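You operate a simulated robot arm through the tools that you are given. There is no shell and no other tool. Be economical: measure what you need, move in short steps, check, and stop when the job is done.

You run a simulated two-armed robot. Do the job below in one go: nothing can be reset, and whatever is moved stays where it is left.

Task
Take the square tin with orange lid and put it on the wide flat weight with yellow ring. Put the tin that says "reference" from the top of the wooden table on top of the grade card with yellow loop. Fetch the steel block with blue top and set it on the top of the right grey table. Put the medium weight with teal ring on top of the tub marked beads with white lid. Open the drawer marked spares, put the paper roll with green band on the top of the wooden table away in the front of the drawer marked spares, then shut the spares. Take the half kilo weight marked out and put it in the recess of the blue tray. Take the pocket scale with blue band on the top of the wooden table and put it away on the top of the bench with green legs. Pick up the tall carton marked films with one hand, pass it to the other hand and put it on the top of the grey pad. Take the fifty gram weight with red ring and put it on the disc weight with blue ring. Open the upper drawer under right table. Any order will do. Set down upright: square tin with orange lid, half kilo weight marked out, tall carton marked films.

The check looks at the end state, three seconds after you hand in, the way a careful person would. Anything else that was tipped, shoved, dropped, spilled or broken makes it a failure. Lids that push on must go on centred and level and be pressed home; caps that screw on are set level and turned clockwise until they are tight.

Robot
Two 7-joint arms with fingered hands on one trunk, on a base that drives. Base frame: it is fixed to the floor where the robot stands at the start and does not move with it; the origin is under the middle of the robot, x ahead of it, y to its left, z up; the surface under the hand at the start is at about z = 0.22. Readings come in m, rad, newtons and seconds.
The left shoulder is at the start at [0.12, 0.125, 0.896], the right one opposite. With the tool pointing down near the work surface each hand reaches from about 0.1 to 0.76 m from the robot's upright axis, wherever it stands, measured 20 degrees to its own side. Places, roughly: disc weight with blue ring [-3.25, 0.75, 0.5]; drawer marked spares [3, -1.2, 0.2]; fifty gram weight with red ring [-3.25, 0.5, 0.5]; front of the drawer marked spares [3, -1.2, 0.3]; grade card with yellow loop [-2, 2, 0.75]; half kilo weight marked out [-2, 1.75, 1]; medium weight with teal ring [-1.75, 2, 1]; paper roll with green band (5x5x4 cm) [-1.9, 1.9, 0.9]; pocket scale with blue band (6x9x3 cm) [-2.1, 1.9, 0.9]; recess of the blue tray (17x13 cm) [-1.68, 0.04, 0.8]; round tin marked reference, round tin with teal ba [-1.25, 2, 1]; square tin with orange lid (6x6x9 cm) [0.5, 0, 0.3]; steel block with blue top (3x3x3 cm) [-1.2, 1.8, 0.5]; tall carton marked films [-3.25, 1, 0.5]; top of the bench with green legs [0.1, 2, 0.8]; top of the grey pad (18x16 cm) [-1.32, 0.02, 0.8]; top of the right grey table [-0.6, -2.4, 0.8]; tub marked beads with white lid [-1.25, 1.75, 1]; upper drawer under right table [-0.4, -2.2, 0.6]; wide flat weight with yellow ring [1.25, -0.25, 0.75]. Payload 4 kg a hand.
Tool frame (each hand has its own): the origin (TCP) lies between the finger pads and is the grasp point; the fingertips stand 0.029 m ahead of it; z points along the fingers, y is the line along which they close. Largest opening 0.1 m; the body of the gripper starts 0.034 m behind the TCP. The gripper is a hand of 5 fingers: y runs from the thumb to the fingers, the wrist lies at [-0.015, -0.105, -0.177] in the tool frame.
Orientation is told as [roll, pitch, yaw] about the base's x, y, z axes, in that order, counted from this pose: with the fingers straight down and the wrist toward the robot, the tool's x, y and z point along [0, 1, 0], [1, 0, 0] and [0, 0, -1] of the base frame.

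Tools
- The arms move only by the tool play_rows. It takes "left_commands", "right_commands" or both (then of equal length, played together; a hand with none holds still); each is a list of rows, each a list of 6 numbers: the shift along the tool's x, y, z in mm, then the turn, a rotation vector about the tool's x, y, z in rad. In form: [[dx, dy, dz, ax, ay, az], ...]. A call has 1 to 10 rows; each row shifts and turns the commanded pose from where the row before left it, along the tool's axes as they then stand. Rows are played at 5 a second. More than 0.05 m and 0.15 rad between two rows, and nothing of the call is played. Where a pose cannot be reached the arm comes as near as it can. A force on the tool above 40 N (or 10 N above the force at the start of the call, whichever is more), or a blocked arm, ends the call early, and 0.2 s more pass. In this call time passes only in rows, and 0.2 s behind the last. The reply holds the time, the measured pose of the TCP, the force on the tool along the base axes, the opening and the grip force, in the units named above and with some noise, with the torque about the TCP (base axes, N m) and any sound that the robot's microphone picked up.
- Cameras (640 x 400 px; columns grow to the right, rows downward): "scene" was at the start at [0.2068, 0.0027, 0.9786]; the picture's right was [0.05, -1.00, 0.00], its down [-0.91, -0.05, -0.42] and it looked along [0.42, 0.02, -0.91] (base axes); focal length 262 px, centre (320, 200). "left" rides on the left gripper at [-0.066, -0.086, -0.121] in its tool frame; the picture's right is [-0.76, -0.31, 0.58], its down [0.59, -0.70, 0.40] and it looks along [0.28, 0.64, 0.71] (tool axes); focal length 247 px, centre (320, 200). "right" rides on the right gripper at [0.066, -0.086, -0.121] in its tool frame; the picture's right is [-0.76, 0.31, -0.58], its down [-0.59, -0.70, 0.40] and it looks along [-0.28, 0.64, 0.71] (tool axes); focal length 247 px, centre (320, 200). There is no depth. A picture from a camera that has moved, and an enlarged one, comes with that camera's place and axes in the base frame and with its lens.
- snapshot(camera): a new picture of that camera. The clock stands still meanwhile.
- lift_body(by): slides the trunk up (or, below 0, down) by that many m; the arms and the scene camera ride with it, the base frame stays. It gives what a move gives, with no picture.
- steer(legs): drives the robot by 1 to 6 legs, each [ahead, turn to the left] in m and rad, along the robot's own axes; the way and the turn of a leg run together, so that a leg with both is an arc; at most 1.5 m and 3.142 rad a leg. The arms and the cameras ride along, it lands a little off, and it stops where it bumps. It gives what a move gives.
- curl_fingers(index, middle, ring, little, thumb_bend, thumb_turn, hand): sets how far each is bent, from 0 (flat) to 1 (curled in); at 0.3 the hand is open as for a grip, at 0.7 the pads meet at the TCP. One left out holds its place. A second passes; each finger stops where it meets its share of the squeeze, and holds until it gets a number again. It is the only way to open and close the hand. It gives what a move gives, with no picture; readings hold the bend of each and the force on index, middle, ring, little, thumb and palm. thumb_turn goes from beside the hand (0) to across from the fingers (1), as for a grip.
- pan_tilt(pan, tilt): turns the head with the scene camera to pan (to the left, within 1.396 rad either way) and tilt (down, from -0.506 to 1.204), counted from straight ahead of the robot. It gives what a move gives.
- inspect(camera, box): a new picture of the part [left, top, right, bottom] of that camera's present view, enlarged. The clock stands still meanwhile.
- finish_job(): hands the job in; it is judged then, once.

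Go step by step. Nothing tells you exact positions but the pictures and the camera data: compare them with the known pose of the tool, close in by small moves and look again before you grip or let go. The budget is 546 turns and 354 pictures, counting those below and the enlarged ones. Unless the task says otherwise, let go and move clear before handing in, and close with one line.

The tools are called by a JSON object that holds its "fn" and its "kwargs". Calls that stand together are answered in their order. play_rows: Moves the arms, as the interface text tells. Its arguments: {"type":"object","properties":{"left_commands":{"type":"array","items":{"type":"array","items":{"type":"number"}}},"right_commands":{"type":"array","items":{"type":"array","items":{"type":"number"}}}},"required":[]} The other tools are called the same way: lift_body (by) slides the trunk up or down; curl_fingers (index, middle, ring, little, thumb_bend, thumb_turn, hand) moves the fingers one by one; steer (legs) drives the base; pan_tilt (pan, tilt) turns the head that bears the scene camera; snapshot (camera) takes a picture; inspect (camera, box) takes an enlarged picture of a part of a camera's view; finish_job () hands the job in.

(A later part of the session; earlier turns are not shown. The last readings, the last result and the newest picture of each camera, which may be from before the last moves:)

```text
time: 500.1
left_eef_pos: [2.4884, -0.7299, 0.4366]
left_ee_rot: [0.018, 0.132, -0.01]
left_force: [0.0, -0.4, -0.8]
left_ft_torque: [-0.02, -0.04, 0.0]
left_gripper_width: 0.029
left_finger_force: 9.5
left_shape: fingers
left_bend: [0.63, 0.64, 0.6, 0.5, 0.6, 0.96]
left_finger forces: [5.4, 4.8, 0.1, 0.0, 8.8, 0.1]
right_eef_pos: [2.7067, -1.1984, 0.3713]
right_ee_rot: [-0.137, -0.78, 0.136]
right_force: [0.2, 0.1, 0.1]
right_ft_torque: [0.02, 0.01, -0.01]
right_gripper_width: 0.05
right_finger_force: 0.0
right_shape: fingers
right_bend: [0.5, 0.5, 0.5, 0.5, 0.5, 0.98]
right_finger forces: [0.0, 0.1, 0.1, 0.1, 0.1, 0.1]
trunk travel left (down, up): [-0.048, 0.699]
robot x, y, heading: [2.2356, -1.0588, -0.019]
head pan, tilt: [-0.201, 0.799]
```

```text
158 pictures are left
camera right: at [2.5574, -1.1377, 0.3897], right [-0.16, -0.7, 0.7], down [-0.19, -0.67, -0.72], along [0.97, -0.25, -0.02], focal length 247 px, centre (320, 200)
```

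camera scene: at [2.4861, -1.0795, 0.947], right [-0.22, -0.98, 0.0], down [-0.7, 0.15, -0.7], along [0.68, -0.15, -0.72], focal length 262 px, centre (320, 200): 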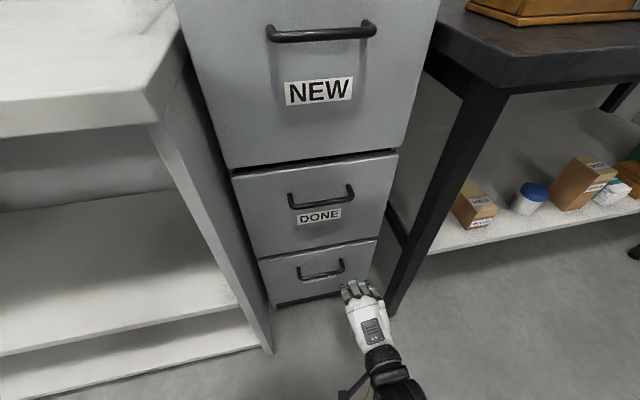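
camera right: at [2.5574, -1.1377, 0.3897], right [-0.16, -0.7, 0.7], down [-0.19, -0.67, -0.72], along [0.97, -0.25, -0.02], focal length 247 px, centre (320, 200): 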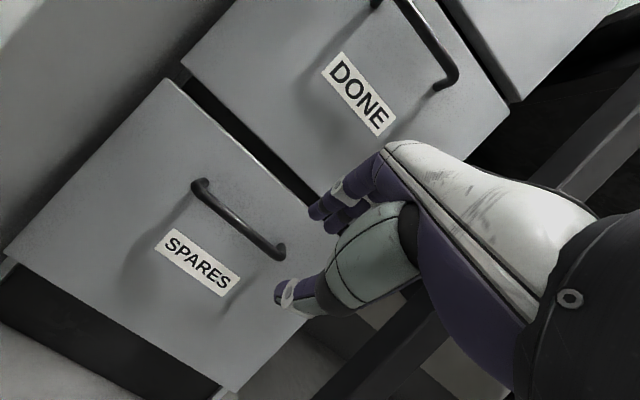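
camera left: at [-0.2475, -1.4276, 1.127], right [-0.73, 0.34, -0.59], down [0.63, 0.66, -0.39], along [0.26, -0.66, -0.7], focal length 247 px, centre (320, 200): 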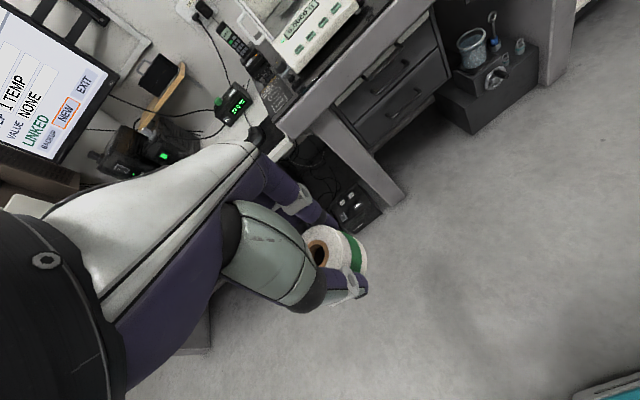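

Bar triangulated at ≈(2.817, -1.155, 0.318). Straighten the wrist and go to a pre-grasp point 7 cm back along the finger direction.

{"fn": "curl_fingers", "kwargs": {"hand": "right", "index": 0.45, "middle": 0.45, "ring": 0.45, "little": 0.45, "thumb_bend": 0.45}}

{"fn": "play_rows", "kwargs": {"right_commands": [[0, 0, 0, 0, 0.03, 0.107], [22, 21, 22, 0, 0, 0], [21, 21, 22, 0, 0, 0]]}}

{"fn": "snapshot", "kwargs": {"camera": "right"}}

{"fn": "inspect", "kwargs": {"camera": "scene", "box": [240, 230, 440, 370]}}

```text
time: 501.1
left_eef_pos: [2.4879, -0.7305, 0.4359]
left_ee_rot: [0.016, 0.129, -0.012]
left_force: [0.4, -1.3, -1.5]
left_ft_torque: [0.03, 0.01, -0.04]
left_gripper_width: 0.0293
left_finger_force: 9.4
left_shape: fingers
left_bend: [0.63, 0.64, 0.6, 0.5, 0.6, 0.96]
left_finger forces: [5.3, 4.8, 0.0, 0.0, 8.8, 0.0]
right_eef_pos: [2.7068, -1.198, 0.3711]
right_ee_rot: [-0.136, -0.78, 0.137]
right_force: [0.1, -1.3, -0.4]
right_ft_torque: [-0.03, 0.0, 0.0]
right_gripper_width: 0.0623
right_finger_force: 0.0
right_shape: fingers
right_bend: [0.45, 0.45, 0.45, 0.45, 0.45, 0.98]
right_finger forces: [0.0, 0.0, 0.0, 0.0, 0.0, 0.1]
trunk travel left (down, up): [-0.048, 0.699]
robot x, y, heading: [2.239, -1.0592, -0.015]
head pan, tilt: [-0.201, 0.799]
```

```text
time: 501.9
left_eef_pos: [2.487, -0.729, 0.4364]
left_ee_rot: [0.019, 0.128, -0.01]
left_force: [-0.5, 0.2, -0.2]
left_ft_torque: [0.02, 0.0, 0.01]
left_gripper_width: 0.0289
left_finger_force: 9.4
left_shape: fingers
left_bend: [0.63, 0.64, 0.6, 0.5, 0.6, 0.96]
left_finger forces: [5.2, 4.9, 0.0, 0.1, 8.8, 0.1]
right_eef_pos: [2.7572, -1.1735, 0.3579]
right_ee_rot: [-0.075, -0.766, 0.063]
right_force: [-0.9, 0.5, 0.0]
right_ft_torque: [-0.03, 0.02, 0.02]
right_gripper_width: 0.0624
right_finger_force: 0.0
right_shape: fingers
right_bend: [0.45, 0.45, 0.45, 0.45, 0.45, 0.98]
right_finger forces: [0.0, 0.1, 0.0, 0.1, 0.0, 0.1]
trunk travel left (down, up): [-0.048, 0.699]
robot x, y, heading: [2.2352, -1.0579, -0.015]
head pan, tilt: [-0.201, 0.799]
```

```text
157 pictures are left
camera right: at [2.6107, -1.1087, 0.3804], right [-0.17, -0.72, 0.67], down [-0.22, -0.63, -0.74], along [0.96, -0.28, -0.05], focal length 247 px, centre (320, 200)
```

right: 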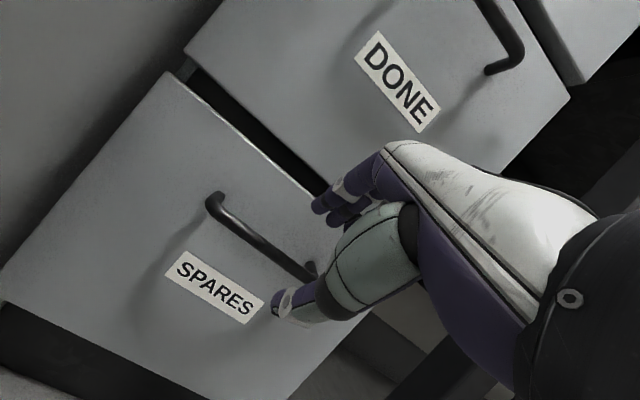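

```text
2.86 times, centred on (340, 300) of scene
camera zoom: at [2.4859, -1.0796, 0.9469], right [-0.22, -0.98, 0.0], down [-0.7, 0.15, -0.7], along [0.68, -0.15, -0.72], focal length 749 px, centre (263, -86)
```

zoom: 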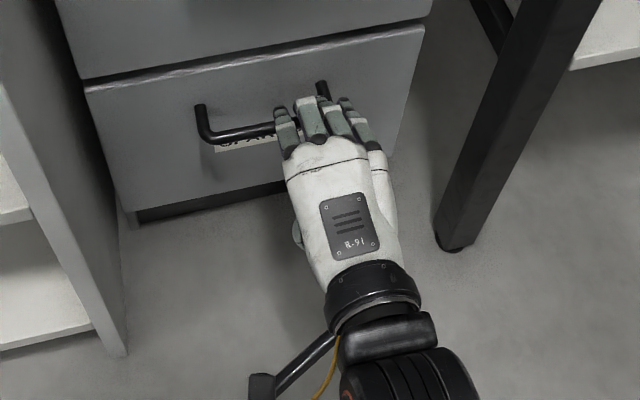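

{"fn": "play_rows", "kwargs": {"right_commands": [[8, 12, 20, 0, 0, 0], [0, 0, 20, 0, 0, 0]]}}

{"fn": "snapshot", "kwargs": {"camera": "right"}}

{"fn": "inspect", "kwargs": {"camera": "scene", "box": [240, 230, 440, 370]}}

```text
time: 502.7
left_eef_pos: [2.4867, -0.7303, 0.4369]
left_ee_rot: [0.019, 0.128, -0.01]
left_force: [-0.2, 0.5, -0.4]
left_ft_torque: [0.03, 0.01, 0.03]
left_gripper_width: 0.0291
left_finger_force: 9.5
left_shape: fingers
left_bend: [0.63, 0.64, 0.6, 0.5, 0.6, 0.96]
left_finger forces: [5.3, 4.8, 0.0, 0.0, 8.8, 0.1]
right_eef_pos: [2.7894, -1.1778, 0.3325]
right_ee_rot: [-0.109, -0.762, 0.089]
right_force: [-0.6, -0.2, -0.5]
right_ft_torque: [0.05, -0.02, -0.05]
right_gripper_width: 0.0622
right_finger_force: 0.0
right_shape: fingers
right_bend: [0.45, 0.45, 0.45, 0.45, 0.45, 0.98]
right_finger forces: [0.1, 0.0, 0.0, 0.0, 0.0, 0.0]
trunk travel left (down, up): [-0.048, 0.699]
robot x, y, heading: [2.2336, -1.0569, -0.022]
head pan, tilt: [-0.201, 0.799]
stopped in row 2 (right hand): the arm was blocked; the commanded pose is now the measured one
```

```text
155 pictures are left
camera right: at [2.6438, -1.1131, 0.3558], right [-0.17, -0.71, 0.69], down [-0.22, -0.65, -0.73], along [0.96, -0.28, -0.05], focal length 247 px, centre (320, 200)
```

right: 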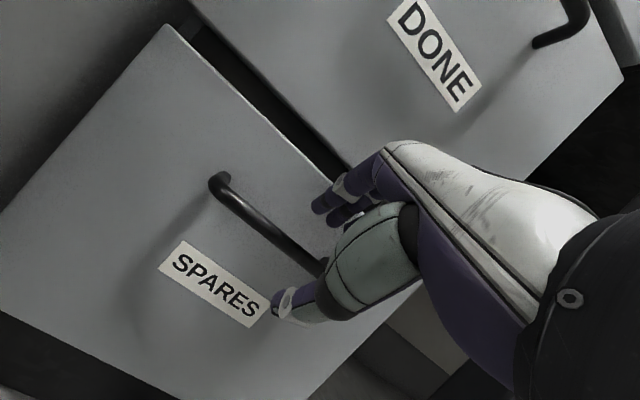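

```text
2.86 times, centred on (340, 300) of scene
camera zoom: at [2.4861, -1.0795, 0.9469], right [-0.22, -0.98, 0.0], down [-0.7, 0.15, -0.7], along [0.68, -0.15, -0.72], focal length 749 px, centre (263, -86)
```

zoom: 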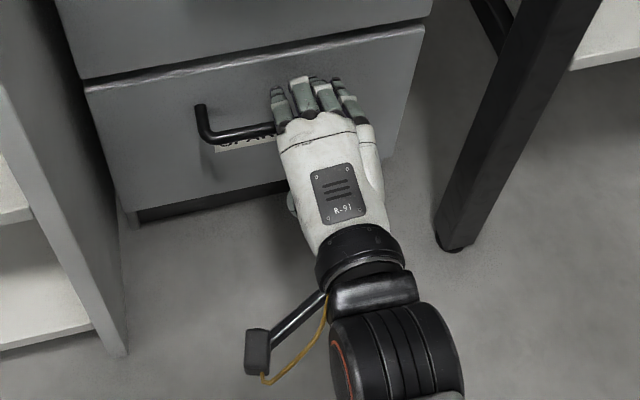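

Use the base and trunk for the last bit: forward 2.6 cm, then down 1.8 cm.

{"fn": "steer", "kwargs": {"legs": [[0.026, 0]]}}

{"fn": "lift_body", "kwargs": {"by": -0.014}}

{"fn": "snapshot", "kwargs": {"camera": "right"}}

{"fn": "inspect", "kwargs": {"camera": "scene", "box": [240, 230, 440, 370]}}

```text
time: 503.7
left_eef_pos: [2.5142, -0.7301, 0.4374]
left_ee_rot: [0.018, 0.131, -0.01]
left_force: [0.6, -1.0, -0.2]
left_ft_torque: [0.01, 0.0, -0.05]
left_gripper_width: 0.0289
left_finger_force: 9.3
left_shape: fingers
left_bend: [0.63, 0.64, 0.6, 0.5, 0.6, 0.96]
left_finger forces: [5.3, 5.0, 0.0, 0.0, 8.8, 0.0]
right_eef_pos: [2.8118, -1.1778, 0.3283]
right_ee_rot: [-0.11, -0.75, 0.089]
right_force: [-18.2, -1.0, 1.3]
right_ft_torque: [-0.03, -0.1, -0.22]
right_gripper_width: 0.0557
right_finger_force: 9.4
right_shape: fingers
right_bend: [0.49, 0.49, 0.51, 0.45, 0.45, 0.98]
right_finger forces: [5.2, 6.8, 6.3, 0.0, 0.0, 0.0]
trunk travel left (down, up): [-0.048, 0.699]
robot x, y, heading: [2.264, -1.0624, -0.018]
head pan, tilt: [-0.201, 0.799]
stopped in leg 1: the force on the tool passed its limit at 43 N (the readings are from after the stop); the commanded pose is now the measured one
```

```text
time: 504.3
left_eef_pos: [2.5134, -0.7297, 0.422]
left_ee_rot: [0.018, 0.129, -0.011]
left_force: [0.2, 0.0, -0.5]
left_ft_torque: [0.02, -0.01, 0.01]
left_gripper_width: 0.0289
left_finger_force: 9.7
left_shape: fingers
left_bend: [0.63, 0.64, 0.6, 0.5, 0.6, 0.96]
left_finger forces: [5.3, 4.9, 0.0, 0.0, 8.8, 0.0]
right_eef_pos: [2.8122, -1.1774, 0.3141]
right_ee_rot: [-0.11, -0.751, 0.089]
right_force: [-24.9, 0.6, 2.2]
right_ft_torque: [-0.01, -0.18, -0.21]
right_gripper_width: 0.054
right_finger_force: 12.0
right_shape: fingers
right_bend: [0.5, 0.5, 0.52, 0.45, 0.45, 0.98]
right_finger forces: [10.0, 6.0, 8.8, 0.0, 0.1, 0.0]
trunk travel left (down, up): [-0.034, 0.713]
robot x, y, heading: [2.2623, -1.0643, -0.021]
head pan, tilt: [-0.201, 0.799]
```

```text
153 pictures are left
camera right: at [2.6665, -1.1135, 0.3386], right [-0.16, -0.71, 0.69], down [-0.23, -0.65, -0.72], along [0.96, -0.28, -0.06], focal length 247 px, centre (320, 200)
```

right: 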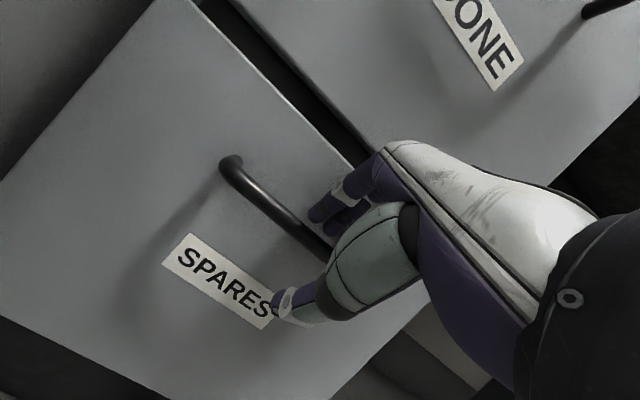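

```text
2.86 times, centred on (340, 300) of scene
camera zoom: at [2.5193, -1.08, 0.9319], right [-0.22, -0.98, 0.0], down [-0.7, 0.15, -0.7], along [0.68, -0.15, -0.72], focal length 749 px, centre (263, -86)
```

zoom: 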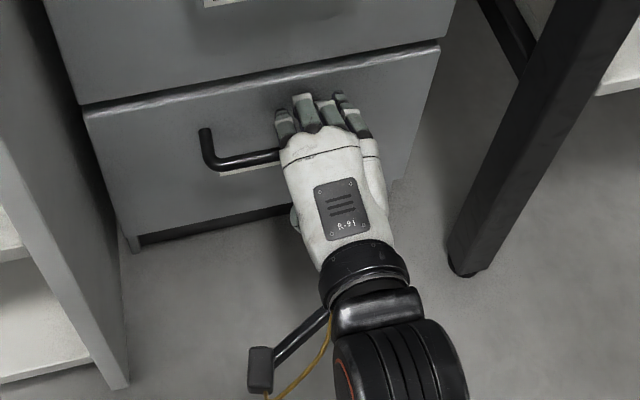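

Fingertips reach the drawer face behind the bar. Back off slightly and close around the bar.

{"fn": "steer", "kwargs": {"legs": [[-0.008, 0]]}}

{"fn": "curl_fingers", "kwargs": {"hand": "right", "index": 0.7, "middle": 0.7, "ring": 0.7, "little": 0.7, "thumb_bend": 0.66}}

{"fn": "snapshot", "kwargs": {"camera": "right"}}

```text
time: 505.1
left_eef_pos: [2.5062, -0.7306, 0.4228]
left_ee_rot: [0.016, 0.129, -0.011]
left_force: [0.0, -0.2, -0.2]
left_ft_torque: [-0.01, 0.0, -0.02]
left_gripper_width: 0.0287
left_finger_force: 9.8
left_shape: fingers
left_bend: [0.63, 0.64, 0.6, 0.5, 0.6, 0.96]
left_finger forces: [5.3, 4.9, 0.1, 0.0, 8.8, 0.0]
right_eef_pos: [2.8067, -1.1767, 0.3173]
right_ee_rot: [-0.109, -0.757, 0.089]
right_force: [-4.8, -0.3, 1.7]
right_ft_torque: [0.02, -0.09, -0.07]
right_gripper_width: 0.0621
right_finger_force: 1.9
right_shape: fingers
right_bend: [0.45, 0.46, 0.46, 0.45, 0.45, 0.98]
right_finger forces: [0.1, 2.5, 1.8, 0.1, 0.1, 0.0]
trunk travel left (down, up): [-0.034, 0.713]
robot x, y, heading: [2.2624, -1.0583, -0.016]
head pan, tilt: [-0.201, 0.799]
```

```text
time: 506.1
left_eef_pos: [2.5073, -0.7302, 0.4227]
left_ee_rot: [0.016, 0.13, -0.01]
left_force: [-0.2, 0.3, 0.2]
left_ft_torque: [-0.02, 0.03, -0.01]
left_gripper_width: 0.0287
left_finger_force: 9.6
left_shape: fingers
left_bend: [0.63, 0.64, 0.6, 0.5, 0.6, 0.96]
left_finger forces: [5.4, 4.8, 0.0, 0.1, 8.8, 0.1]
right_eef_pos: [2.8086, -1.1773, 0.3173]
right_ee_rot: [-0.112, -0.759, 0.089]
right_force: [5.9, 0.3, 6.8]
right_ft_torque: [-0.01, -0.17, 0.06]
right_gripper_width: 0.01
right_finger_force: 3.8
right_shape: fingers
right_bend: [0.67, 0.68, 0.68, 0.7, 0.66, 0.98]
right_finger forces: [3.4, 2.0, 1.8, 0.0, 0.0, 0.1]
trunk travel left (down, up): [-0.034, 0.713]
robot x, y, heading: [2.2534, -1.0592, -0.018]
head pan, tilt: [-0.201, 0.799]
```

```text
151 pictures are left
camera right: at [2.661, -1.1133, 0.3404], right [-0.17, -0.71, 0.69], down [-0.23, -0.65, -0.72], along [0.96, -0.28, -0.05], focal length 247 px, centre (320, 200)
```

right: 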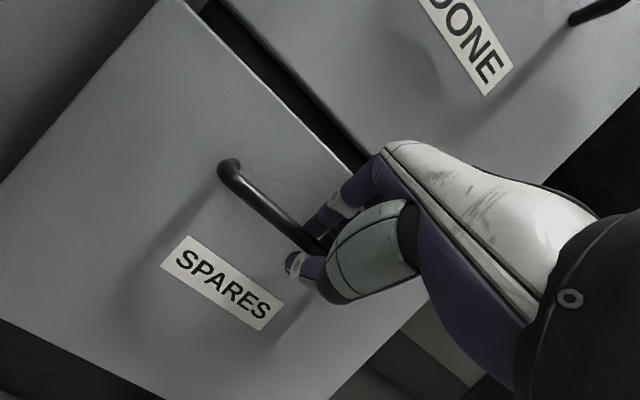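

Hooked on the bar. Pull by driving back.

{"fn": "steer", "kwargs": {"legs": [[-0.22, 0]]}}

{"fn": "snapshot", "kwargs": {"camera": "scene"}}

```text
time: 507.8
left_eef_pos: [2.2849, -0.7254, 0.4227]
left_ee_rot: [0.017, 0.129, -0.006]
left_force: [0.3, -1.0, 0.1]
left_ft_torque: [0.04, -0.01, 0.01]
left_gripper_width: 0.0287
left_finger_force: 9.6
left_shape: fingers
left_bend: [0.63, 0.64, 0.6, 0.5, 0.6, 0.96]
left_finger forces: [5.4, 4.9, 0.0, 0.0, 8.8, 0.0]
right_eef_pos: [2.5871, -1.1718, 0.3161]
right_ee_rot: [-0.111, -0.754, 0.092]
right_force: [-0.6, -0.1, -0.6]
right_ft_torque: [0.02, -0.03, -0.02]
right_gripper_width: 0.0068
right_finger_force: 0.1
right_shape: fingers
right_bend: [0.7, 0.7, 0.7, 0.7, 0.66, 0.98]
right_finger forces: [0.0, 0.0, 0.0, 0.0, 0.4, 0.1]
trunk travel left (down, up): [-0.034, 0.713]
robot x, y, heading: [2.0358, -1.0563, -0.015]
head pan, tilt: [-0.201, 0.799]
```

```text
150 pictures are left
camera scene: at [2.2916, -1.0758, 0.9318], right [-0.21, -0.98, 0.0], down [-0.7, 0.15, -0.7], along [0.68, -0.15, -0.72], focal length 262 px, centre (320, 200)
```

scene: 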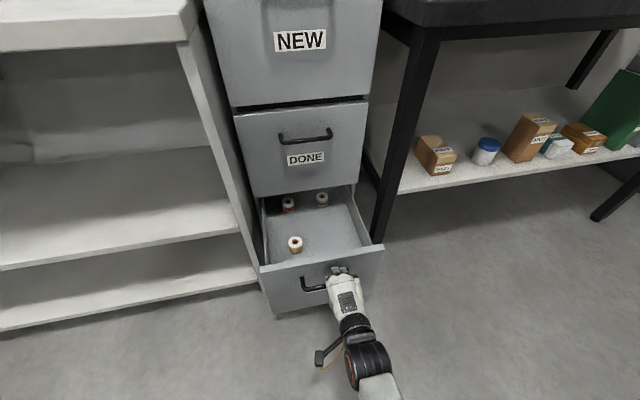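

Drawer is open ~22 cm with space at its front right. Pull it a bit further for room.

{"fn": "steer", "kwargs": {"legs": [[-0.1, 0]]}}

{"fn": "snapshot", "kwargs": {"camera": "scene"}}

```text
time: 508.9
left_eef_pos: [2.1851, -0.724, 0.4219]
left_ee_rot: [0.016, 0.13, -0.008]
left_force: [-0.1, 1.2, -1.1]
left_ft_torque: [-0.02, -0.02, -0.01]
left_gripper_width: 0.029
left_finger_force: 9.7
left_shape: fingers
left_bend: [0.63, 0.64, 0.6, 0.5, 0.6, 0.96]
left_finger forces: [5.4, 4.9, 0.0, 0.1, 8.7, 0.0]
right_eef_pos: [2.4841, -1.1723, 0.3163]
right_ee_rot: [-0.111, -0.754, 0.092]
right_force: [0.1, -0.2, -0.6]
right_ft_torque: [-0.02, 0.0, 0.01]
right_gripper_width: 0.0071
right_finger_force: 0.1
right_shape: fingers
right_bend: [0.7, 0.7, 0.7, 0.7, 0.66, 0.98]
right_finger forces: [0.0, 0.0, 0.0, 0.0, 0.5, 0.0]
trunk travel left (down, up): [-0.034, 0.713]
robot x, y, heading: [1.9332, -1.0531, -0.014]
head pan, tilt: [-0.201, 0.799]
```

```text
149 pictures are left
camera scene: at [2.1904, -1.0745, 0.9318], right [-0.21, -0.98, 0.0], down [-0.7, 0.15, -0.7], along [0.68, -0.15, -0.72], focal length 262 px, centre (320, 200)
```

scene: 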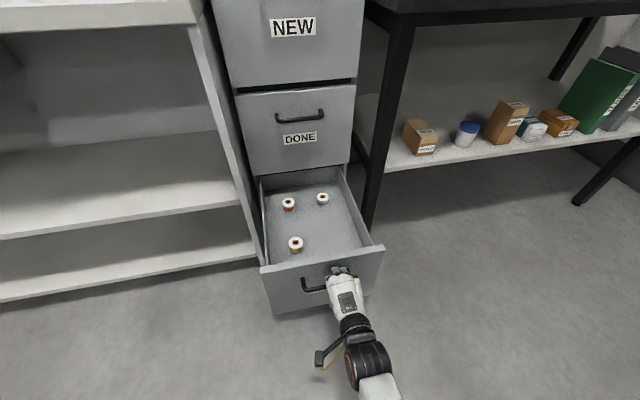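

{"fn": "curl_fingers", "kwargs": {"hand": "right", "index": 0.42, "middle": 0.42, "ring": 0.42, "little": 0.42, "thumb_bend": 0.42}}

{"fn": "play_rows", "kwargs": {"right_commands": [[0, 0, -25, 0, 0, 0], [0, 0, -25, 0, 0, 0], [0, 0, -30, 0, 0, 0], [0, 20, -35, 0, 0, 0], [0, 28, -29, 0, 0, 0], [0, 28, -29, 0, 0, 0]]}}

{"fn": "snapshot", "kwargs": {"camera": "right"}}

{"fn": "inspect", "kwargs": {"camera": "scene", "box": [240, 150, 400, 270]}}

```text
time: 509.9
left_eef_pos: [2.1851, -0.7242, 0.4221]
left_ee_rot: [0.018, 0.13, -0.007]
left_force: [0.5, 1.1, -0.9]
left_ft_torque: [0.03, -0.02, 0.02]
left_gripper_width: 0.029
left_finger_force: 9.0
left_shape: fingers
left_bend: [0.63, 0.64, 0.6, 0.5, 0.6, 0.96]
left_finger forces: [5.3, 4.8, 0.0, 0.0, 8.8, 0.1]
right_eef_pos: [2.486, -1.172, 0.3154]
right_ee_rot: [-0.109, -0.753, 0.093]
right_force: [0.7, 0.2, -0.4]
right_ft_torque: [-0.04, 0.02, 0.0]
right_gripper_width: 0.0695
right_finger_force: 0.1
right_shape: fingers
right_bend: [0.42, 0.42, 0.42, 0.42, 0.42, 0.98]
right_finger forces: [0.1, 0.1, 0.1, 0.0, 0.1, 0.1]
trunk travel left (down, up): [-0.034, 0.713]
robot x, y, heading: [1.935, -1.0536, -0.013]
head pan, tilt: [-0.201, 0.799]
```

```text
time: 511.3
left_eef_pos: [2.183, -0.7243, 0.422]
left_ee_rot: [0.014, 0.129, -0.007]
left_force: [-0.5, 0.3, -1.7]
left_ft_torque: [0.0, -0.02, 0.01]
left_gripper_width: 0.0289
left_finger_force: 9.5
left_shape: fingers
left_bend: [0.63, 0.64, 0.6, 0.5, 0.6, 0.96]
left_finger forces: [5.2, 4.9, 0.0, 0.0, 8.8, 0.0]
right_eef_pos: [2.4241, -1.1637, 0.4958]
right_ee_rot: [-0.185, -0.764, 0.172]
right_force: [0.4, -0.1, 0.0]
right_ft_torque: [-0.03, 0.03, 0.01]
right_gripper_width: 0.0696
right_finger_force: 0.0
right_shape: fingers
right_bend: [0.42, 0.42, 0.42, 0.42, 0.42, 0.98]
right_finger forces: [0.0, 0.1, 0.0, 0.0, 0.0, 0.0]
trunk travel left (down, up): [-0.034, 0.713]
robot x, y, heading: [1.932, -1.0567, -0.011]
head pan, tilt: [-0.201, 0.799]
```

```text
148 pictures are left
camera right: at [2.2759, -1.1042, 0.5133], right [-0.15, -0.67, 0.72], down [-0.2, -0.7, -0.69], along [0.97, -0.25, -0.02], focal length 247 px, centre (320, 200)
```

right: 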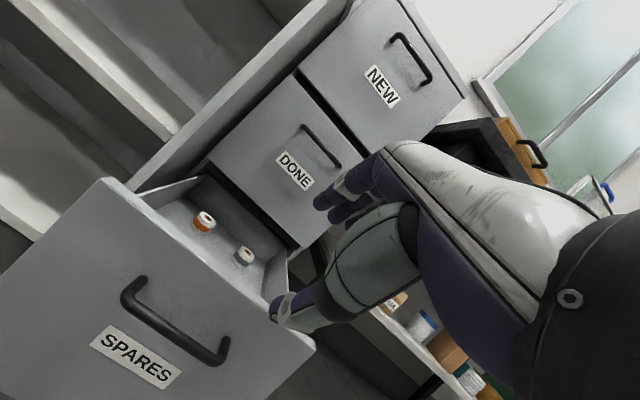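

```text
3.33 times, centred on (320, 210) of scene
camera zoom: at [2.1903, -1.0745, 0.9318], right [-0.21, -0.98, 0.0], down [-0.7, 0.15, -0.7], along [0.68, -0.15, -0.72], focal length 874 px, centre (320, 167)
```

zoom: 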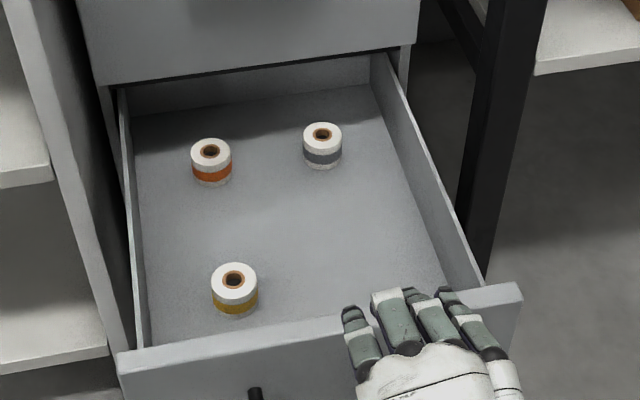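

The drawer floor is at z≈0.26 (shallow). Target for the roll: front right ≈(2.655, -1.20). Retract the right arm and shift the base right so the left hand can reach.

{"fn": "play_rows", "kwargs": {"right_commands": [[0, -24, -24, 0, 0, 0], [0, -24, -24, 0, 0, 0], [-20, -20, -20, 0, 0, 0]]}}

{"fn": "steer", "kwargs": {"legs": [[-0.15, 0], [0, -0.8], [0.33, 0], [0, 0.81]]}}

{"fn": "lift_body", "kwargs": {"by": 0.1}}

{"fn": "pan_tilt", "kwargs": {"pan": 0.1, "tilt": 0.8}}

{"fn": "snapshot", "kwargs": {"camera": "scene"}}

```text
time: 512.1
left_eef_pos: [2.1833, -0.7241, 0.4223]
left_ee_rot: [0.015, 0.128, -0.008]
left_force: [0.5, -0.4, -0.1]
left_ft_torque: [-0.01, 0.0, -0.01]
left_gripper_width: 0.0287
left_finger_force: 9.7
left_shape: fingers
left_bend: [0.63, 0.64, 0.6, 0.5, 0.6, 0.96]
left_finger forces: [5.4, 4.9, 0.0, 0.0, 8.9, 0.1]
right_eef_pos: [2.3261, -1.1802, 0.4975]
right_ee_rot: [-0.109, -0.755, 0.091]
right_force: [0.1, -0.9, -0.7]
right_ft_torque: [-0.02, 0.0, 0.0]
right_gripper_width: 0.0697
right_finger_force: 0.0
right_shape: fingers
right_bend: [0.42, 0.42, 0.42, 0.42, 0.42, 0.98]
right_finger forces: [0.0, 0.0, 0.0, 0.0, 0.1, 0.0]
trunk travel left (down, up): [-0.034, 0.713]
robot x, y, heading: [1.9336, -1.0537, -0.014]
head pan, tilt: [-0.201, 0.799]
```

```text
time: 519.6
left_eef_pos: [2.2553, -0.9553, 0.4215]
left_ee_rot: [0.016, 0.129, 0.007]
left_force: [0.0, 0.1, -1.4]
left_ft_torque: [0.03, 0.0, -0.03]
left_gripper_width: 0.0283
left_finger_force: 9.8
left_shape: fingers
left_bend: [0.64, 0.64, 0.6, 0.5, 0.61, 0.96]
left_finger forces: [5.1, 5.4, 0.0, 0.1, 8.7, 0.1]
right_eef_pos: [2.4023, -1.411, 0.4963]
right_ee_rot: [-0.111, -0.753, 0.106]
right_force: [-0.6, -0.2, 0.9]
right_ft_torque: [0.0, 0.01, 0.01]
right_gripper_width: 0.0698
right_finger_force: 0.1
right_shape: fingers
right_bend: [0.42, 0.42, 0.42, 0.42, 0.42, 0.98]
right_finger forces: [0.0, 0.1, 0.0, 0.0, 0.1, 0.0]
trunk travel left (down, up): [-0.034, 0.713]
robot x, y, heading: [2.006, -1.2904, -0.0]
head pan, tilt: [-0.201, 0.799]
```

```text
time: 520.9
left_eef_pos: [2.2521, -0.9568, 0.5212]
left_ee_rot: [0.017, 0.131, 0.006]
left_force: [0.0, -1.3, -0.6]
left_ft_torque: [0.02, 0.0, 0.0]
left_gripper_width: 0.0283
left_finger_force: 9.2
left_shape: fingers
left_bend: [0.64, 0.64, 0.6, 0.5, 0.61, 0.96]
left_finger forces: [5.1, 5.3, 0.0, 0.0, 8.7, 0.0]
right_eef_pos: [2.4018, -1.4112, 0.5967]
right_ee_rot: [-0.112, -0.751, 0.105]
right_force: [0.8, 0.7, -1.0]
right_ft_torque: [0.0, -0.01, 0.02]
right_gripper_width: 0.0696
right_finger_force: 0.0
right_shape: fingers
right_bend: [0.42, 0.42, 0.42, 0.42, 0.42, 0.98]
right_finger forces: [0.0, 0.0, 0.0, 0.0, 0.0, 0.0]
trunk travel left (down, up): [-0.134, 0.613]
robot x, y, heading: [2.0085, -1.2931, 0.002]
head pan, tilt: [-0.201, 0.799]
```

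```text
time: 521.7
left_eef_pos: [2.2539, -0.9587, 0.521]
left_ee_rot: [0.015, 0.129, 0.006]
left_force: [-0.1, -0.1, -1.2]
left_ft_torque: [0.0, -0.05, 0.05]
left_gripper_width: 0.0283
left_finger_force: 9.8
left_shape: fingers
left_bend: [0.64, 0.64, 0.6, 0.5, 0.61, 0.96]
left_finger forces: [5.2, 5.3, 0.0, 0.0, 8.7, 0.0]
right_eef_pos: [2.4029, -1.4104, 0.5973]
right_ee_rot: [-0.11, -0.754, 0.105]
right_force: [-0.3, -0.3, -1.2]
right_ft_torque: [0.01, 0.0, 0.0]
right_gripper_width: 0.0697
right_finger_force: 0.1
right_shape: fingers
right_bend: [0.42, 0.42, 0.42, 0.42, 0.42, 0.98]
right_finger forces: [0.0, 0.0, 0.0, 0.0, 0.1, 0.1]
trunk travel left (down, up): [-0.134, 0.613]
robot x, y, heading: [2.0105, -1.2908, 0.001]
head pan, tilt: [0.099, 0.799]
```

```text
146 pictures are left
camera scene: at [2.2196, -1.2827, 1.0385], right [0.1, -0.99, 0.0], down [-0.71, -0.07, -0.7], along [0.69, 0.07, -0.72], focal length 262 px, centre (320, 200)
```

scene: 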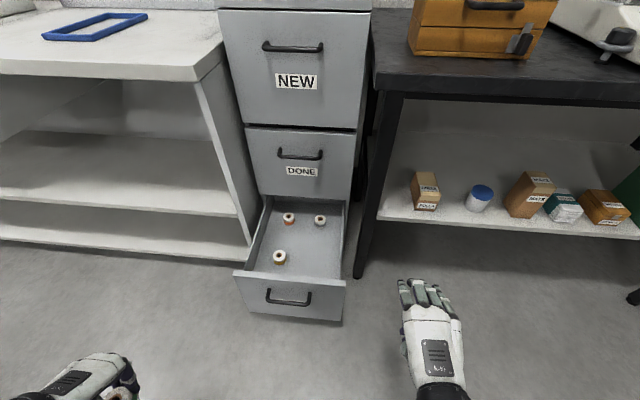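

{"fn": "steer", "kwargs": {"legs": [[0.07, 0]]}}

{"fn": "play_rows", "kwargs": {"left_commands": [[-20, 20, 0, -0.129, 0, 0], [-30, 38, 0, 0, 0, 0], [-30, 38, 0, 0, 0, 0], [-30, 38, 0, 0, 0, 0], [-30, 38, 0, 0, 0, 0], [-30, 38, 0, 0, 0, 0], [-30, 38, 0, 0, 0, 0], [-30, 38, 0, 0, 0, 0], [-10, 40, 0, 0, 0, 0]]}}

{"fn": "snapshot", "kwargs": {"camera": "left"}}

{"fn": "snapshot", "kwargs": {"camera": "scene"}}

```text
time: 522.7
left_eef_pos: [2.3243, -0.9567, 0.522]
left_ee_rot: [0.016, 0.129, 0.005]
left_force: [-0.2, -0.4, 0.4]
left_ft_torque: [0.01, -0.02, -0.03]
left_gripper_width: 0.0286
left_finger_force: 10.0
left_shape: fingers
left_bend: [0.64, 0.64, 0.6, 0.5, 0.61, 0.96]
left_finger forces: [5.3, 5.4, 0.1, 0.0, 8.7, 0.0]
right_eef_pos: [2.4719, -1.4111, 0.5968]
right_ee_rot: [-0.109, -0.756, 0.103]
right_force: [-0.5, 0.4, 0.5]
right_ft_torque: [-0.01, 0.0, 0.02]
right_gripper_width: 0.0697
right_finger_force: 0.0
right_shape: fingers
right_bend: [0.42, 0.42, 0.42, 0.42, 0.42, 0.98]
right_finger forces: [0.0, 0.0, 0.1, 0.0, 0.1, 0.0]
trunk travel left (down, up): [-0.134, 0.613]
robot x, y, heading: [2.0757, -1.2871, 0.0]
head pan, tilt: [0.099, 0.799]
```

```text
time: 524.7
left_eef_pos: [2.6467, -1.1922, 0.5133]
left_ee_rot: [0.016, 0.0, 0.003]
left_force: [-0.1, 0.7, -0.7]
left_ft_torque: [-0.02, -0.02, 0.04]
left_gripper_width: 0.0278
left_finger_force: 10.5
left_shape: fingers
left_bend: [0.64, 0.64, 0.6, 0.5, 0.61, 0.96]
left_finger forces: [5.3, 5.6, 0.1, 0.0, 8.8, 0.1]
right_eef_pos: [2.4716, -1.4107, 0.5969]
right_ee_rot: [-0.11, -0.755, 0.105]
right_force: [0.1, 0.7, 0.2]
right_ft_torque: [0.03, -0.01, -0.01]
right_gripper_width: 0.0694
right_finger_force: 0.0
right_shape: fingers
right_bend: [0.42, 0.42, 0.42, 0.42, 0.42, 0.98]
right_finger forces: [0.0, 0.0, 0.0, 0.0, 0.0, 0.0]
trunk travel left (down, up): [-0.134, 0.613]
robot x, y, heading: [2.0767, -1.2906, -0.002]
head pan, tilt: [0.099, 0.799]
```

```text
145 pictures are left
camera left: at [2.5618, -1.261, 0.6322], right [-0.3, -0.75, -0.59], down [-0.71, 0.59, -0.39], along [0.64, 0.3, -0.71], focal length 247 px, centre (320, 200)
```

left: 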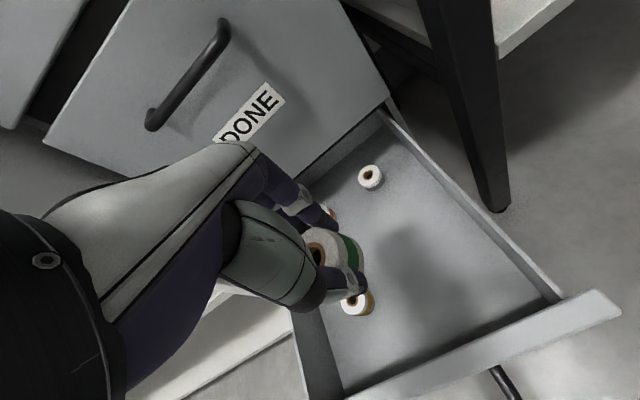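

```text
144 pictures are left
camera scene: at [2.2898, -1.2828, 1.0385], right [0.1, -0.99, 0.0], down [-0.71, -0.07, -0.7], along [0.69, 0.07, -0.72], focal length 262 px, centre (320, 200)
```

scene: 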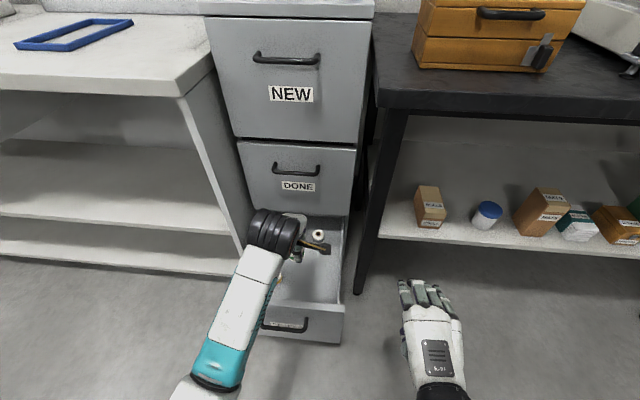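

{"fn": "play_rows", "kwargs": {"left_commands": [[-15, 12, 0, 0, 0, 0], [0, 0, 45, 0, 0, 0], [0, 0, 45, 0, 0, 0], [0, 0, 45, 0, 0, 0], [0, 0, 30, 0, 0, 0]]}}

{"fn": "snapshot", "kwargs": {"camera": "left"}}

```text
time: 525.9
left_eef_pos: [2.6615, -1.2051, 0.3488]
left_ee_rot: [0.016, 0.002, 0.006]
left_force: [-0.8, -0.8, 0.3]
left_ft_torque: [0.0, 0.0, 0.01]
left_gripper_width: 0.028
left_finger_force: 10.1
left_shape: fingers
left_bend: [0.64, 0.64, 0.6, 0.5, 0.61, 0.96]
left_finger forces: [5.1, 5.7, 0.0, 0.1, 8.8, 0.0]
right_eef_pos: [2.4726, -1.4118, 0.5967]
right_ee_rot: [-0.11, -0.753, 0.104]
right_force: [0.2, 0.1, -0.3]
right_ft_torque: [0.02, 0.03, 0.01]
right_gripper_width: 0.0699
right_finger_force: 0.0
right_shape: fingers
right_bend: [0.42, 0.42, 0.42, 0.42, 0.42, 0.98]
right_finger forces: [0.0, 0.1, 0.0, 0.0, 0.0, 0.0]
trunk travel left (down, up): [-0.134, 0.613]
robot x, y, heading: [2.0774, -1.2911, 0.001]
head pan, tilt: [0.099, 0.799]
```

```text
143 pictures are left
camera left: at [2.5758, -1.2739, 0.4682], right [-0.3, -0.75, -0.59], down [-0.71, 0.59, -0.39], along [0.64, 0.3, -0.71], focal length 247 px, centre (320, 200)
```

left: 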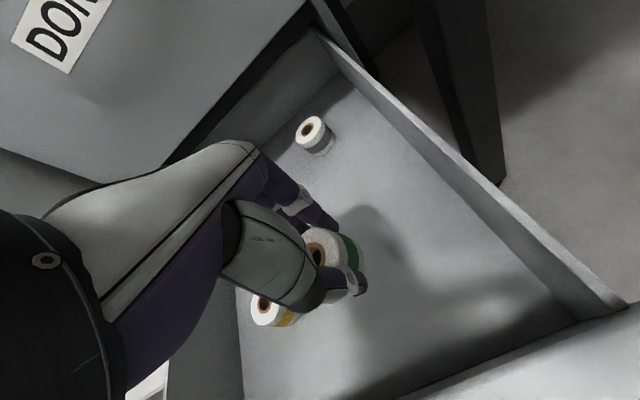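

{"fn": "play_rows", "kwargs": {"left_commands": [[0, 0, 20, 0, 0, 0], [0, 0, 10, 0, 0, 0], [0, 0, 6, 0, 0, 0], [0, 0, 4, 0, 0, 0]]}}

{"fn": "snapshot", "kwargs": {"camera": "left"}}

```text
time: 526.9
left_eef_pos: [2.6611, -1.2074, 0.3112]
left_ee_rot: [0.017, 0.0, 0.004]
left_force: [-0.4, 0.3, -1.4]
left_ft_torque: [0.04, -0.01, 0.02]
left_gripper_width: 0.0278
left_finger_force: 10.4
left_shape: fingers
left_bend: [0.64, 0.64, 0.6, 0.5, 0.61, 0.96]
left_finger forces: [5.0, 5.7, 0.1, 0.1, 8.7, 0.0]
right_eef_pos: [2.472, -1.4121, 0.5967]
right_ee_rot: [-0.11, -0.754, 0.105]
right_force: [-0.1, 0.0, -0.5]
right_ft_torque: [0.01, 0.04, 0.04]
right_gripper_width: 0.0697
right_finger_force: 0.0
right_shape: fingers
right_bend: [0.42, 0.42, 0.42, 0.42, 0.42, 0.98]
right_finger forces: [0.1, 0.0, 0.2, 0.0, 0.1, 0.0]
trunk travel left (down, up): [-0.134, 0.613]
robot x, y, heading: [2.0742, -1.2911, -0.004]
head pan, tilt: [0.099, 0.799]
```

```text
142 pictures are left
camera left: at [2.576, -1.276, 0.4302], right [-0.3, -0.75, -0.59], down [-0.71, 0.59, -0.39], along [0.64, 0.3, -0.71], focal length 247 px, centre (320, 200)
```

left: 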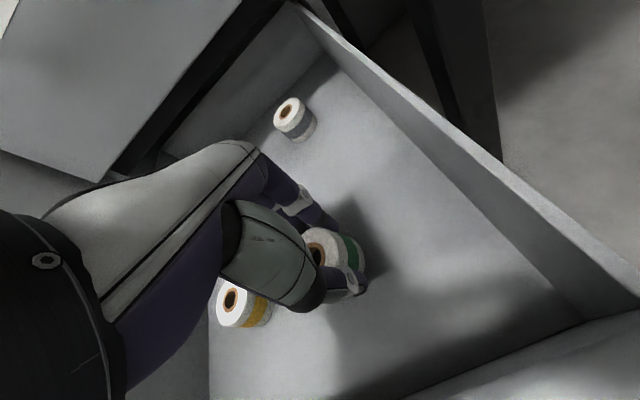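

{"fn": "play_rows", "kwargs": {"left_commands": [[0, 0, 4, 0, 0, 0], [0, 0, 4, 0, 0, 0], [0, 0, 3, 0, 0, 0], [0, 0, 3, 0, 0, 0]]}}

```text
time: 527.9
left_eef_pos: [2.6634, -1.2074, 0.2959]
left_ee_rot: [0.015, -0.001, 0.003]
left_force: [-0.6, -1.8, 4.7]
left_ft_torque: [0.01, 0.14, 0.02]
left_gripper_width: 0.0282
left_finger_force: 10.3
left_shape: fingers
left_bend: [0.64, 0.64, 0.6, 0.5, 0.61, 0.96]
left_finger forces: [5.8, 5.8, 0.1, 0.0, 9.6, 0.0]
right_eef_pos: [2.4717, -1.4114, 0.5968]
right_ee_rot: [-0.11, -0.753, 0.104]
right_force: [0.4, -0.6, -0.2]
right_ft_torque: [0.0, 0.01, -0.01]
right_gripper_width: 0.0695
right_finger_force: 0.0
right_shape: fingers
right_bend: [0.42, 0.42, 0.42, 0.42, 0.42, 0.98]
right_finger forces: [0.0, 0.0, 0.0, 0.0, 0.1, 0.0]
trunk travel left (down, up): [-0.134, 0.613]
robot x, y, heading: [2.0781, -1.2912, 0.003]
head pan, tilt: [0.099, 0.799]
```

Contact with the drawer floor. Release and lift.

{"fn": "curl_fingers", "kwargs": {"hand": "left", "index": 0.52, "middle": 0.52, "ring": 0.5, "thumb_bend": 0.5}}

{"fn": "curl_fingers", "kwargs": {"hand": "left", "index": 0.4, "middle": 0.4, "ring": 0.4, "little": 0.4, "thumb_bend": 0.4}}

{"fn": "play_rows", "kwargs": {"left_commands": [[0, 0, -15, 0, 0, 0], [0, 0, -40, 0, 0, 0], [0, 0, -45, 0, 0, 0], [0, 0, -45, 0, 0, 0], [0, 0, -45, 0, 0, 0], [0, -45, 0, 0, 0, 0], [0, -45, 0, 0, 0, 0], [0, -45, 0, 0, 0, 0], [10, -45, 0, 0, 0, 0]]}}

{"fn": "snapshot", "kwargs": {"camera": "scene"}}

```text
time: 528.9
left_eef_pos: [2.6625, -1.2073, 0.2956]
left_ee_rot: [0.015, 0.0, 0.003]
left_force: [0.0, 0.4, -0.3]
left_ft_torque: [-0.02, -0.02, 0.01]
left_gripper_width: 0.0474
left_finger_force: 0.0
left_shape: fingers
left_bend: [0.52, 0.52, 0.5, 0.5, 0.5, 0.97]
left_finger forces: [0.0, 0.0, 0.0, 0.0, 0.1, 0.1]
right_eef_pos: [2.471, -1.4107, 0.5961]
right_ee_rot: [-0.11, -0.754, 0.104]
right_force: [1.1, 0.5, -0.5]
right_ft_torque: [-0.03, 0.01, 0.03]
right_gripper_width: 0.0696
right_finger_force: 0.0
right_shape: fingers
right_bend: [0.42, 0.42, 0.42, 0.42, 0.42, 0.98]
right_finger forces: [0.1, 0.0, 0.0, 0.1, 0.1, 0.0]
trunk travel left (down, up): [-0.134, 0.613]
robot x, y, heading: [2.0759, -1.2935, -0.003]
head pan, tilt: [0.099, 0.799]
```

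```text
time: 529.9
left_eef_pos: [2.6634, -1.2062, 0.2952]
left_ee_rot: [0.016, 0.0, 0.004]
left_force: [-0.8, 0.0, 0.2]
left_ft_torque: [-0.03, 0.02, 0.0]
left_gripper_width: 0.0748
left_finger_force: 0.1
left_shape: fingers
left_bend: [0.4, 0.4, 0.4, 0.4, 0.4, 0.97]
left_finger forces: [0.1, 0.1, 0.0, 0.1, 0.1, 0.1]
right_eef_pos: [2.4729, -1.4108, 0.5965]
right_ee_rot: [-0.11, -0.755, 0.105]
right_force: [-0.6, -0.4, 0.0]
right_ft_torque: [0.0, 0.03, 0.0]
right_gripper_width: 0.0698
right_finger_force: 0.0
right_shape: fingers
right_bend: [0.42, 0.42, 0.42, 0.42, 0.42, 0.98]
right_finger forces: [0.0, 0.1, 0.1, 0.1, 0.1, 0.0]
trunk travel left (down, up): [-0.134, 0.613]
robot x, y, heading: [2.0799, -1.2892, -0.003]
head pan, tilt: [0.099, 0.799]
```

```text
time: 531.9
left_eef_pos: [2.4814, -1.1982, 0.4852]
left_ee_rot: [0.023, -0.002, 0.001]
left_force: [0.5, 0.3, 0.3]
left_ft_torque: [0.01, -0.03, -0.05]
left_gripper_width: 0.0747
left_finger_force: 0.0
left_shape: fingers
left_bend: [0.4, 0.4, 0.4, 0.4, 0.4, 0.98]
left_finger forces: [0.0, 0.1, 0.1, 0.1, 0.1, 0.1]
right_eef_pos: [2.4721, -1.4113, 0.5963]
right_ee_rot: [-0.11, -0.753, 0.104]
right_force: [-1.1, 0.8, 0.0]
right_ft_torque: [0.02, 0.02, 0.02]
right_gripper_width: 0.0701
right_finger_force: 0.1
right_shape: fingers
right_bend: [0.42, 0.42, 0.42, 0.42, 0.42, 0.98]
right_finger forces: [0.0, 0.1, 0.0, 0.1, 0.0, 0.1]
trunk travel left (down, up): [-0.134, 0.613]
robot x, y, heading: [2.0765, -1.2888, -0.003]
head pan, tilt: [0.099, 0.799]
```

```text
141 pictures are left
camera scene: at [2.29, -1.2828, 1.0385], right [0.1, -0.99, 0.0], down [-0.71, -0.07, -0.7], along [0.69, 0.07, -0.72], focal length 262 px, centre (320, 200)
```

scene: 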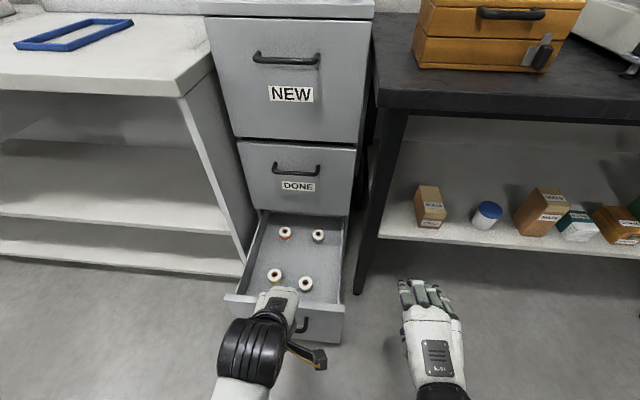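

Roll placed. Now close the drawer: make a left fist and push on the handle bar's centre.

{"fn": "curl_fingers", "kwargs": {"hand": "left", "index": 0.9, "middle": 0.9, "ring": 0.9, "little": 0.9, "thumb_bend": 0.6}}

{"fn": "play_rows", "kwargs": {"left_commands": [[20, -40, 0, 0, 0, 0], [23, -40, 0, 0, 0, 0], [0, -20, 40, 0, 0, 0], [0, 0, 40, 0, 0, 0], [0, 0, 40, 0, 0, 0], [0, 0, 25, 0, 0, 0]]}}

{"fn": "snapshot", "kwargs": {"camera": "scene"}}

{"fn": "snapshot", "kwargs": {"camera": "left"}}

```text
time: 532.9
left_eef_pos: [2.4807, -1.1982, 0.4851]
left_ee_rot: [0.023, 0.002, 0.0]
left_force: [-0.9, -0.2, 1.0]
left_ft_torque: [0.0, -0.01, -0.02]
left_gripper_width: 0.0152
left_finger_force: 0.1
left_shape: fingers
left_bend: [0.9, 0.9, 0.9, 0.9, 0.6, 0.98]
left_finger forces: [0.0, 0.1, 0.0, 0.0, 0.0, 0.0]
right_eef_pos: [2.472, -1.4108, 0.5959]
right_ee_rot: [-0.111, -0.754, 0.104]
right_force: [-0.8, 0.3, -0.5]
right_ft_torque: [0.0, -0.02, -0.01]
right_gripper_width: 0.0702
right_finger_force: 0.0
right_shape: fingers
right_bend: [0.42, 0.42, 0.42, 0.42, 0.42, 0.98]
right_finger forces: [0.0, 0.0, 0.0, 0.0, 0.0, 0.1]
trunk travel left (down, up): [-0.134, 0.613]
robot x, y, heading: [2.0787, -1.2902, -0.0]
head pan, tilt: [0.099, 0.799]
```

```text
time: 534.3
left_eef_pos: [2.3827, -1.1548, 0.3435]
left_ee_rot: [0.017, 0.0, 0.003]
left_force: [0.4, 0.5, -0.4]
left_ft_torque: [0.0, 0.0, -0.01]
left_gripper_width: 0.0156
left_finger_force: 0.1
left_shape: fingers
left_bend: [0.9, 0.9, 0.9, 0.9, 0.6, 0.98]
left_finger forces: [0.1, 0.1, 0.1, 0.0, 0.1, 0.0]
right_eef_pos: [2.4713, -1.4104, 0.5969]
right_ee_rot: [-0.11, -0.755, 0.104]
right_force: [-0.3, 0.5, 1.2]
right_ft_torque: [0.0, -0.03, 0.0]
right_gripper_width: 0.0697
right_finger_force: 0.1
right_shape: fingers
right_bend: [0.42, 0.42, 0.42, 0.42, 0.42, 0.98]
right_finger forces: [0.0, 0.1, 0.0, 0.1, 0.0, 0.1]
trunk travel left (down, up): [-0.134, 0.613]
robot x, y, heading: [2.079, -1.2909, 0.0]
head pan, tilt: [0.099, 0.799]
```

```text
140 pictures are left
camera scene: at [2.2898, -1.2828, 1.0385], right [0.1, -0.99, 0.0], down [-0.71, -0.07, -0.7], along [0.69, 0.07, -0.72], focal length 262 px, centre (320, 200)
```

scene: 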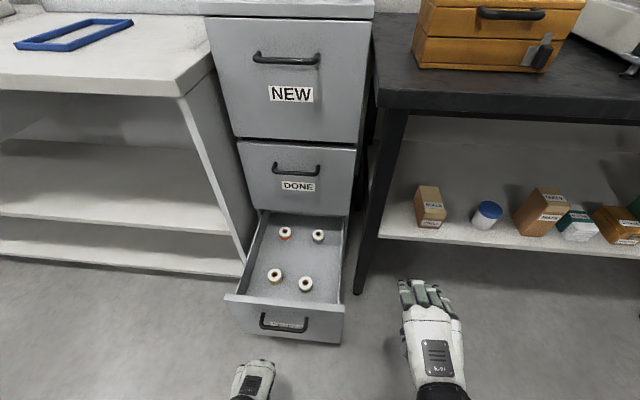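

```text
139 pictures are left
camera left: at [2.2969, -1.2241, 0.4625], right [-0.3, -0.75, -0.59], down [-0.71, 0.59, -0.39], along [0.64, 0.3, -0.71], focal length 247 px, centre (320, 200)
```

left: 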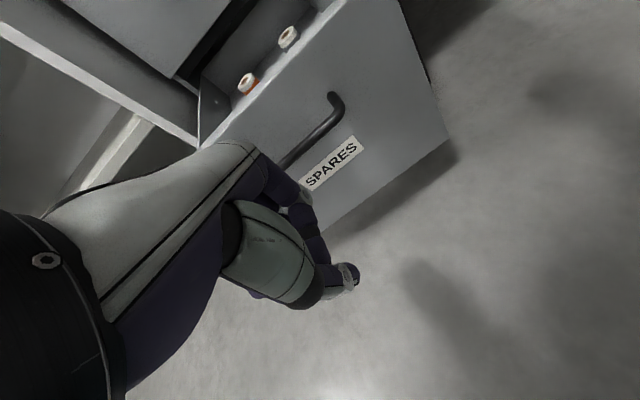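

{"fn": "play_rows", "kwargs": {"right_commands": [[0, -20, -30, 0, 0, 0], [0, -20, -30, 0, 0, 0], [0, -20, -30, 0, 0, 0]]}}

{"fn": "steer", "kwargs": {"legs": [[0.15, 0]]}}

{"fn": "snapshot", "kwargs": {"camera": "scene"}}

```text
time: 535.1
left_eef_pos: [2.3822, -1.1555, 0.3443]
left_ee_rot: [0.017, -0.001, 0.004]
left_force: [-0.6, -0.1, -1.1]
left_ft_torque: [0.02, -0.01, 0.0]
left_gripper_width: 0.0152
left_finger_force: 0.1
left_shape: fingers
left_bend: [0.9, 0.9, 0.9, 0.9, 0.6, 0.98]
left_finger forces: [0.2, 0.0, 0.0, 0.0, 0.0, 0.0]
right_eef_pos: [2.3646, -1.4177, 0.6177]
right_ee_rot: [-0.134, -0.759, 0.116]
right_force: [-0.6, 0.4, 0.5]
right_ft_torque: [0.03, 0.0, -0.02]
right_gripper_width: 0.0694
right_finger_force: 0.1
right_shape: fingers
right_bend: [0.42, 0.42, 0.42, 0.42, 0.42, 0.98]
right_finger forces: [0.0, 0.1, 0.0, 0.0, 0.0, 0.0]
right hand out of reach, approached as far as the arm can: row 3
trunk travel left (down, up): [-0.134, 0.613]
robot x, y, heading: [2.0762, -1.291, 0.001]
head pan, tilt: [0.099, 0.799]
```

```text
time: 536.5
left_eef_pos: [2.5325, -1.1549, 0.3436]
left_ee_rot: [0.016, 0.0, 0.005]
left_force: [-0.2, 0.3, -0.1]
left_ft_torque: [-0.03, 0.03, -0.02]
left_gripper_width: 0.0155
left_finger_force: 0.1
left_shape: fingers
left_bend: [0.9, 0.9, 0.9, 0.9, 0.6, 0.98]
left_finger forces: [0.0, 0.1, 0.1, 0.1, 0.0, 0.1]
right_eef_pos: [2.5117, -1.4164, 0.6168]
right_ee_rot: [-0.133, -0.75, 0.116]
right_force: [0.9, 0.6, 0.5]
right_ft_torque: [0.0, 0.0, 0.0]
right_gripper_width: 0.0696
right_finger_force: 0.0
right_shape: fingers
right_bend: [0.42, 0.42, 0.42, 0.42, 0.42, 0.98]
right_finger forces: [0.0, 0.0, 0.1, 0.1, 0.0, 0.1]
trunk travel left (down, up): [-0.134, 0.613]
robot x, y, heading: [2.2263, -1.2917, 0.0]
head pan, tilt: [0.099, 0.799]
```

```text
138 pictures are left
camera scene: at [2.4393, -1.2824, 1.0386], right [0.1, -0.99, 0.0], down [-0.71, -0.07, -0.7], along [0.69, 0.07, -0.72], focal length 262 px, centre (320, 200)
```

scene: 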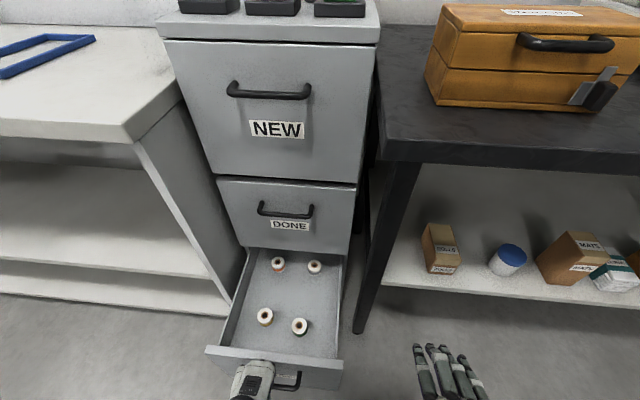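

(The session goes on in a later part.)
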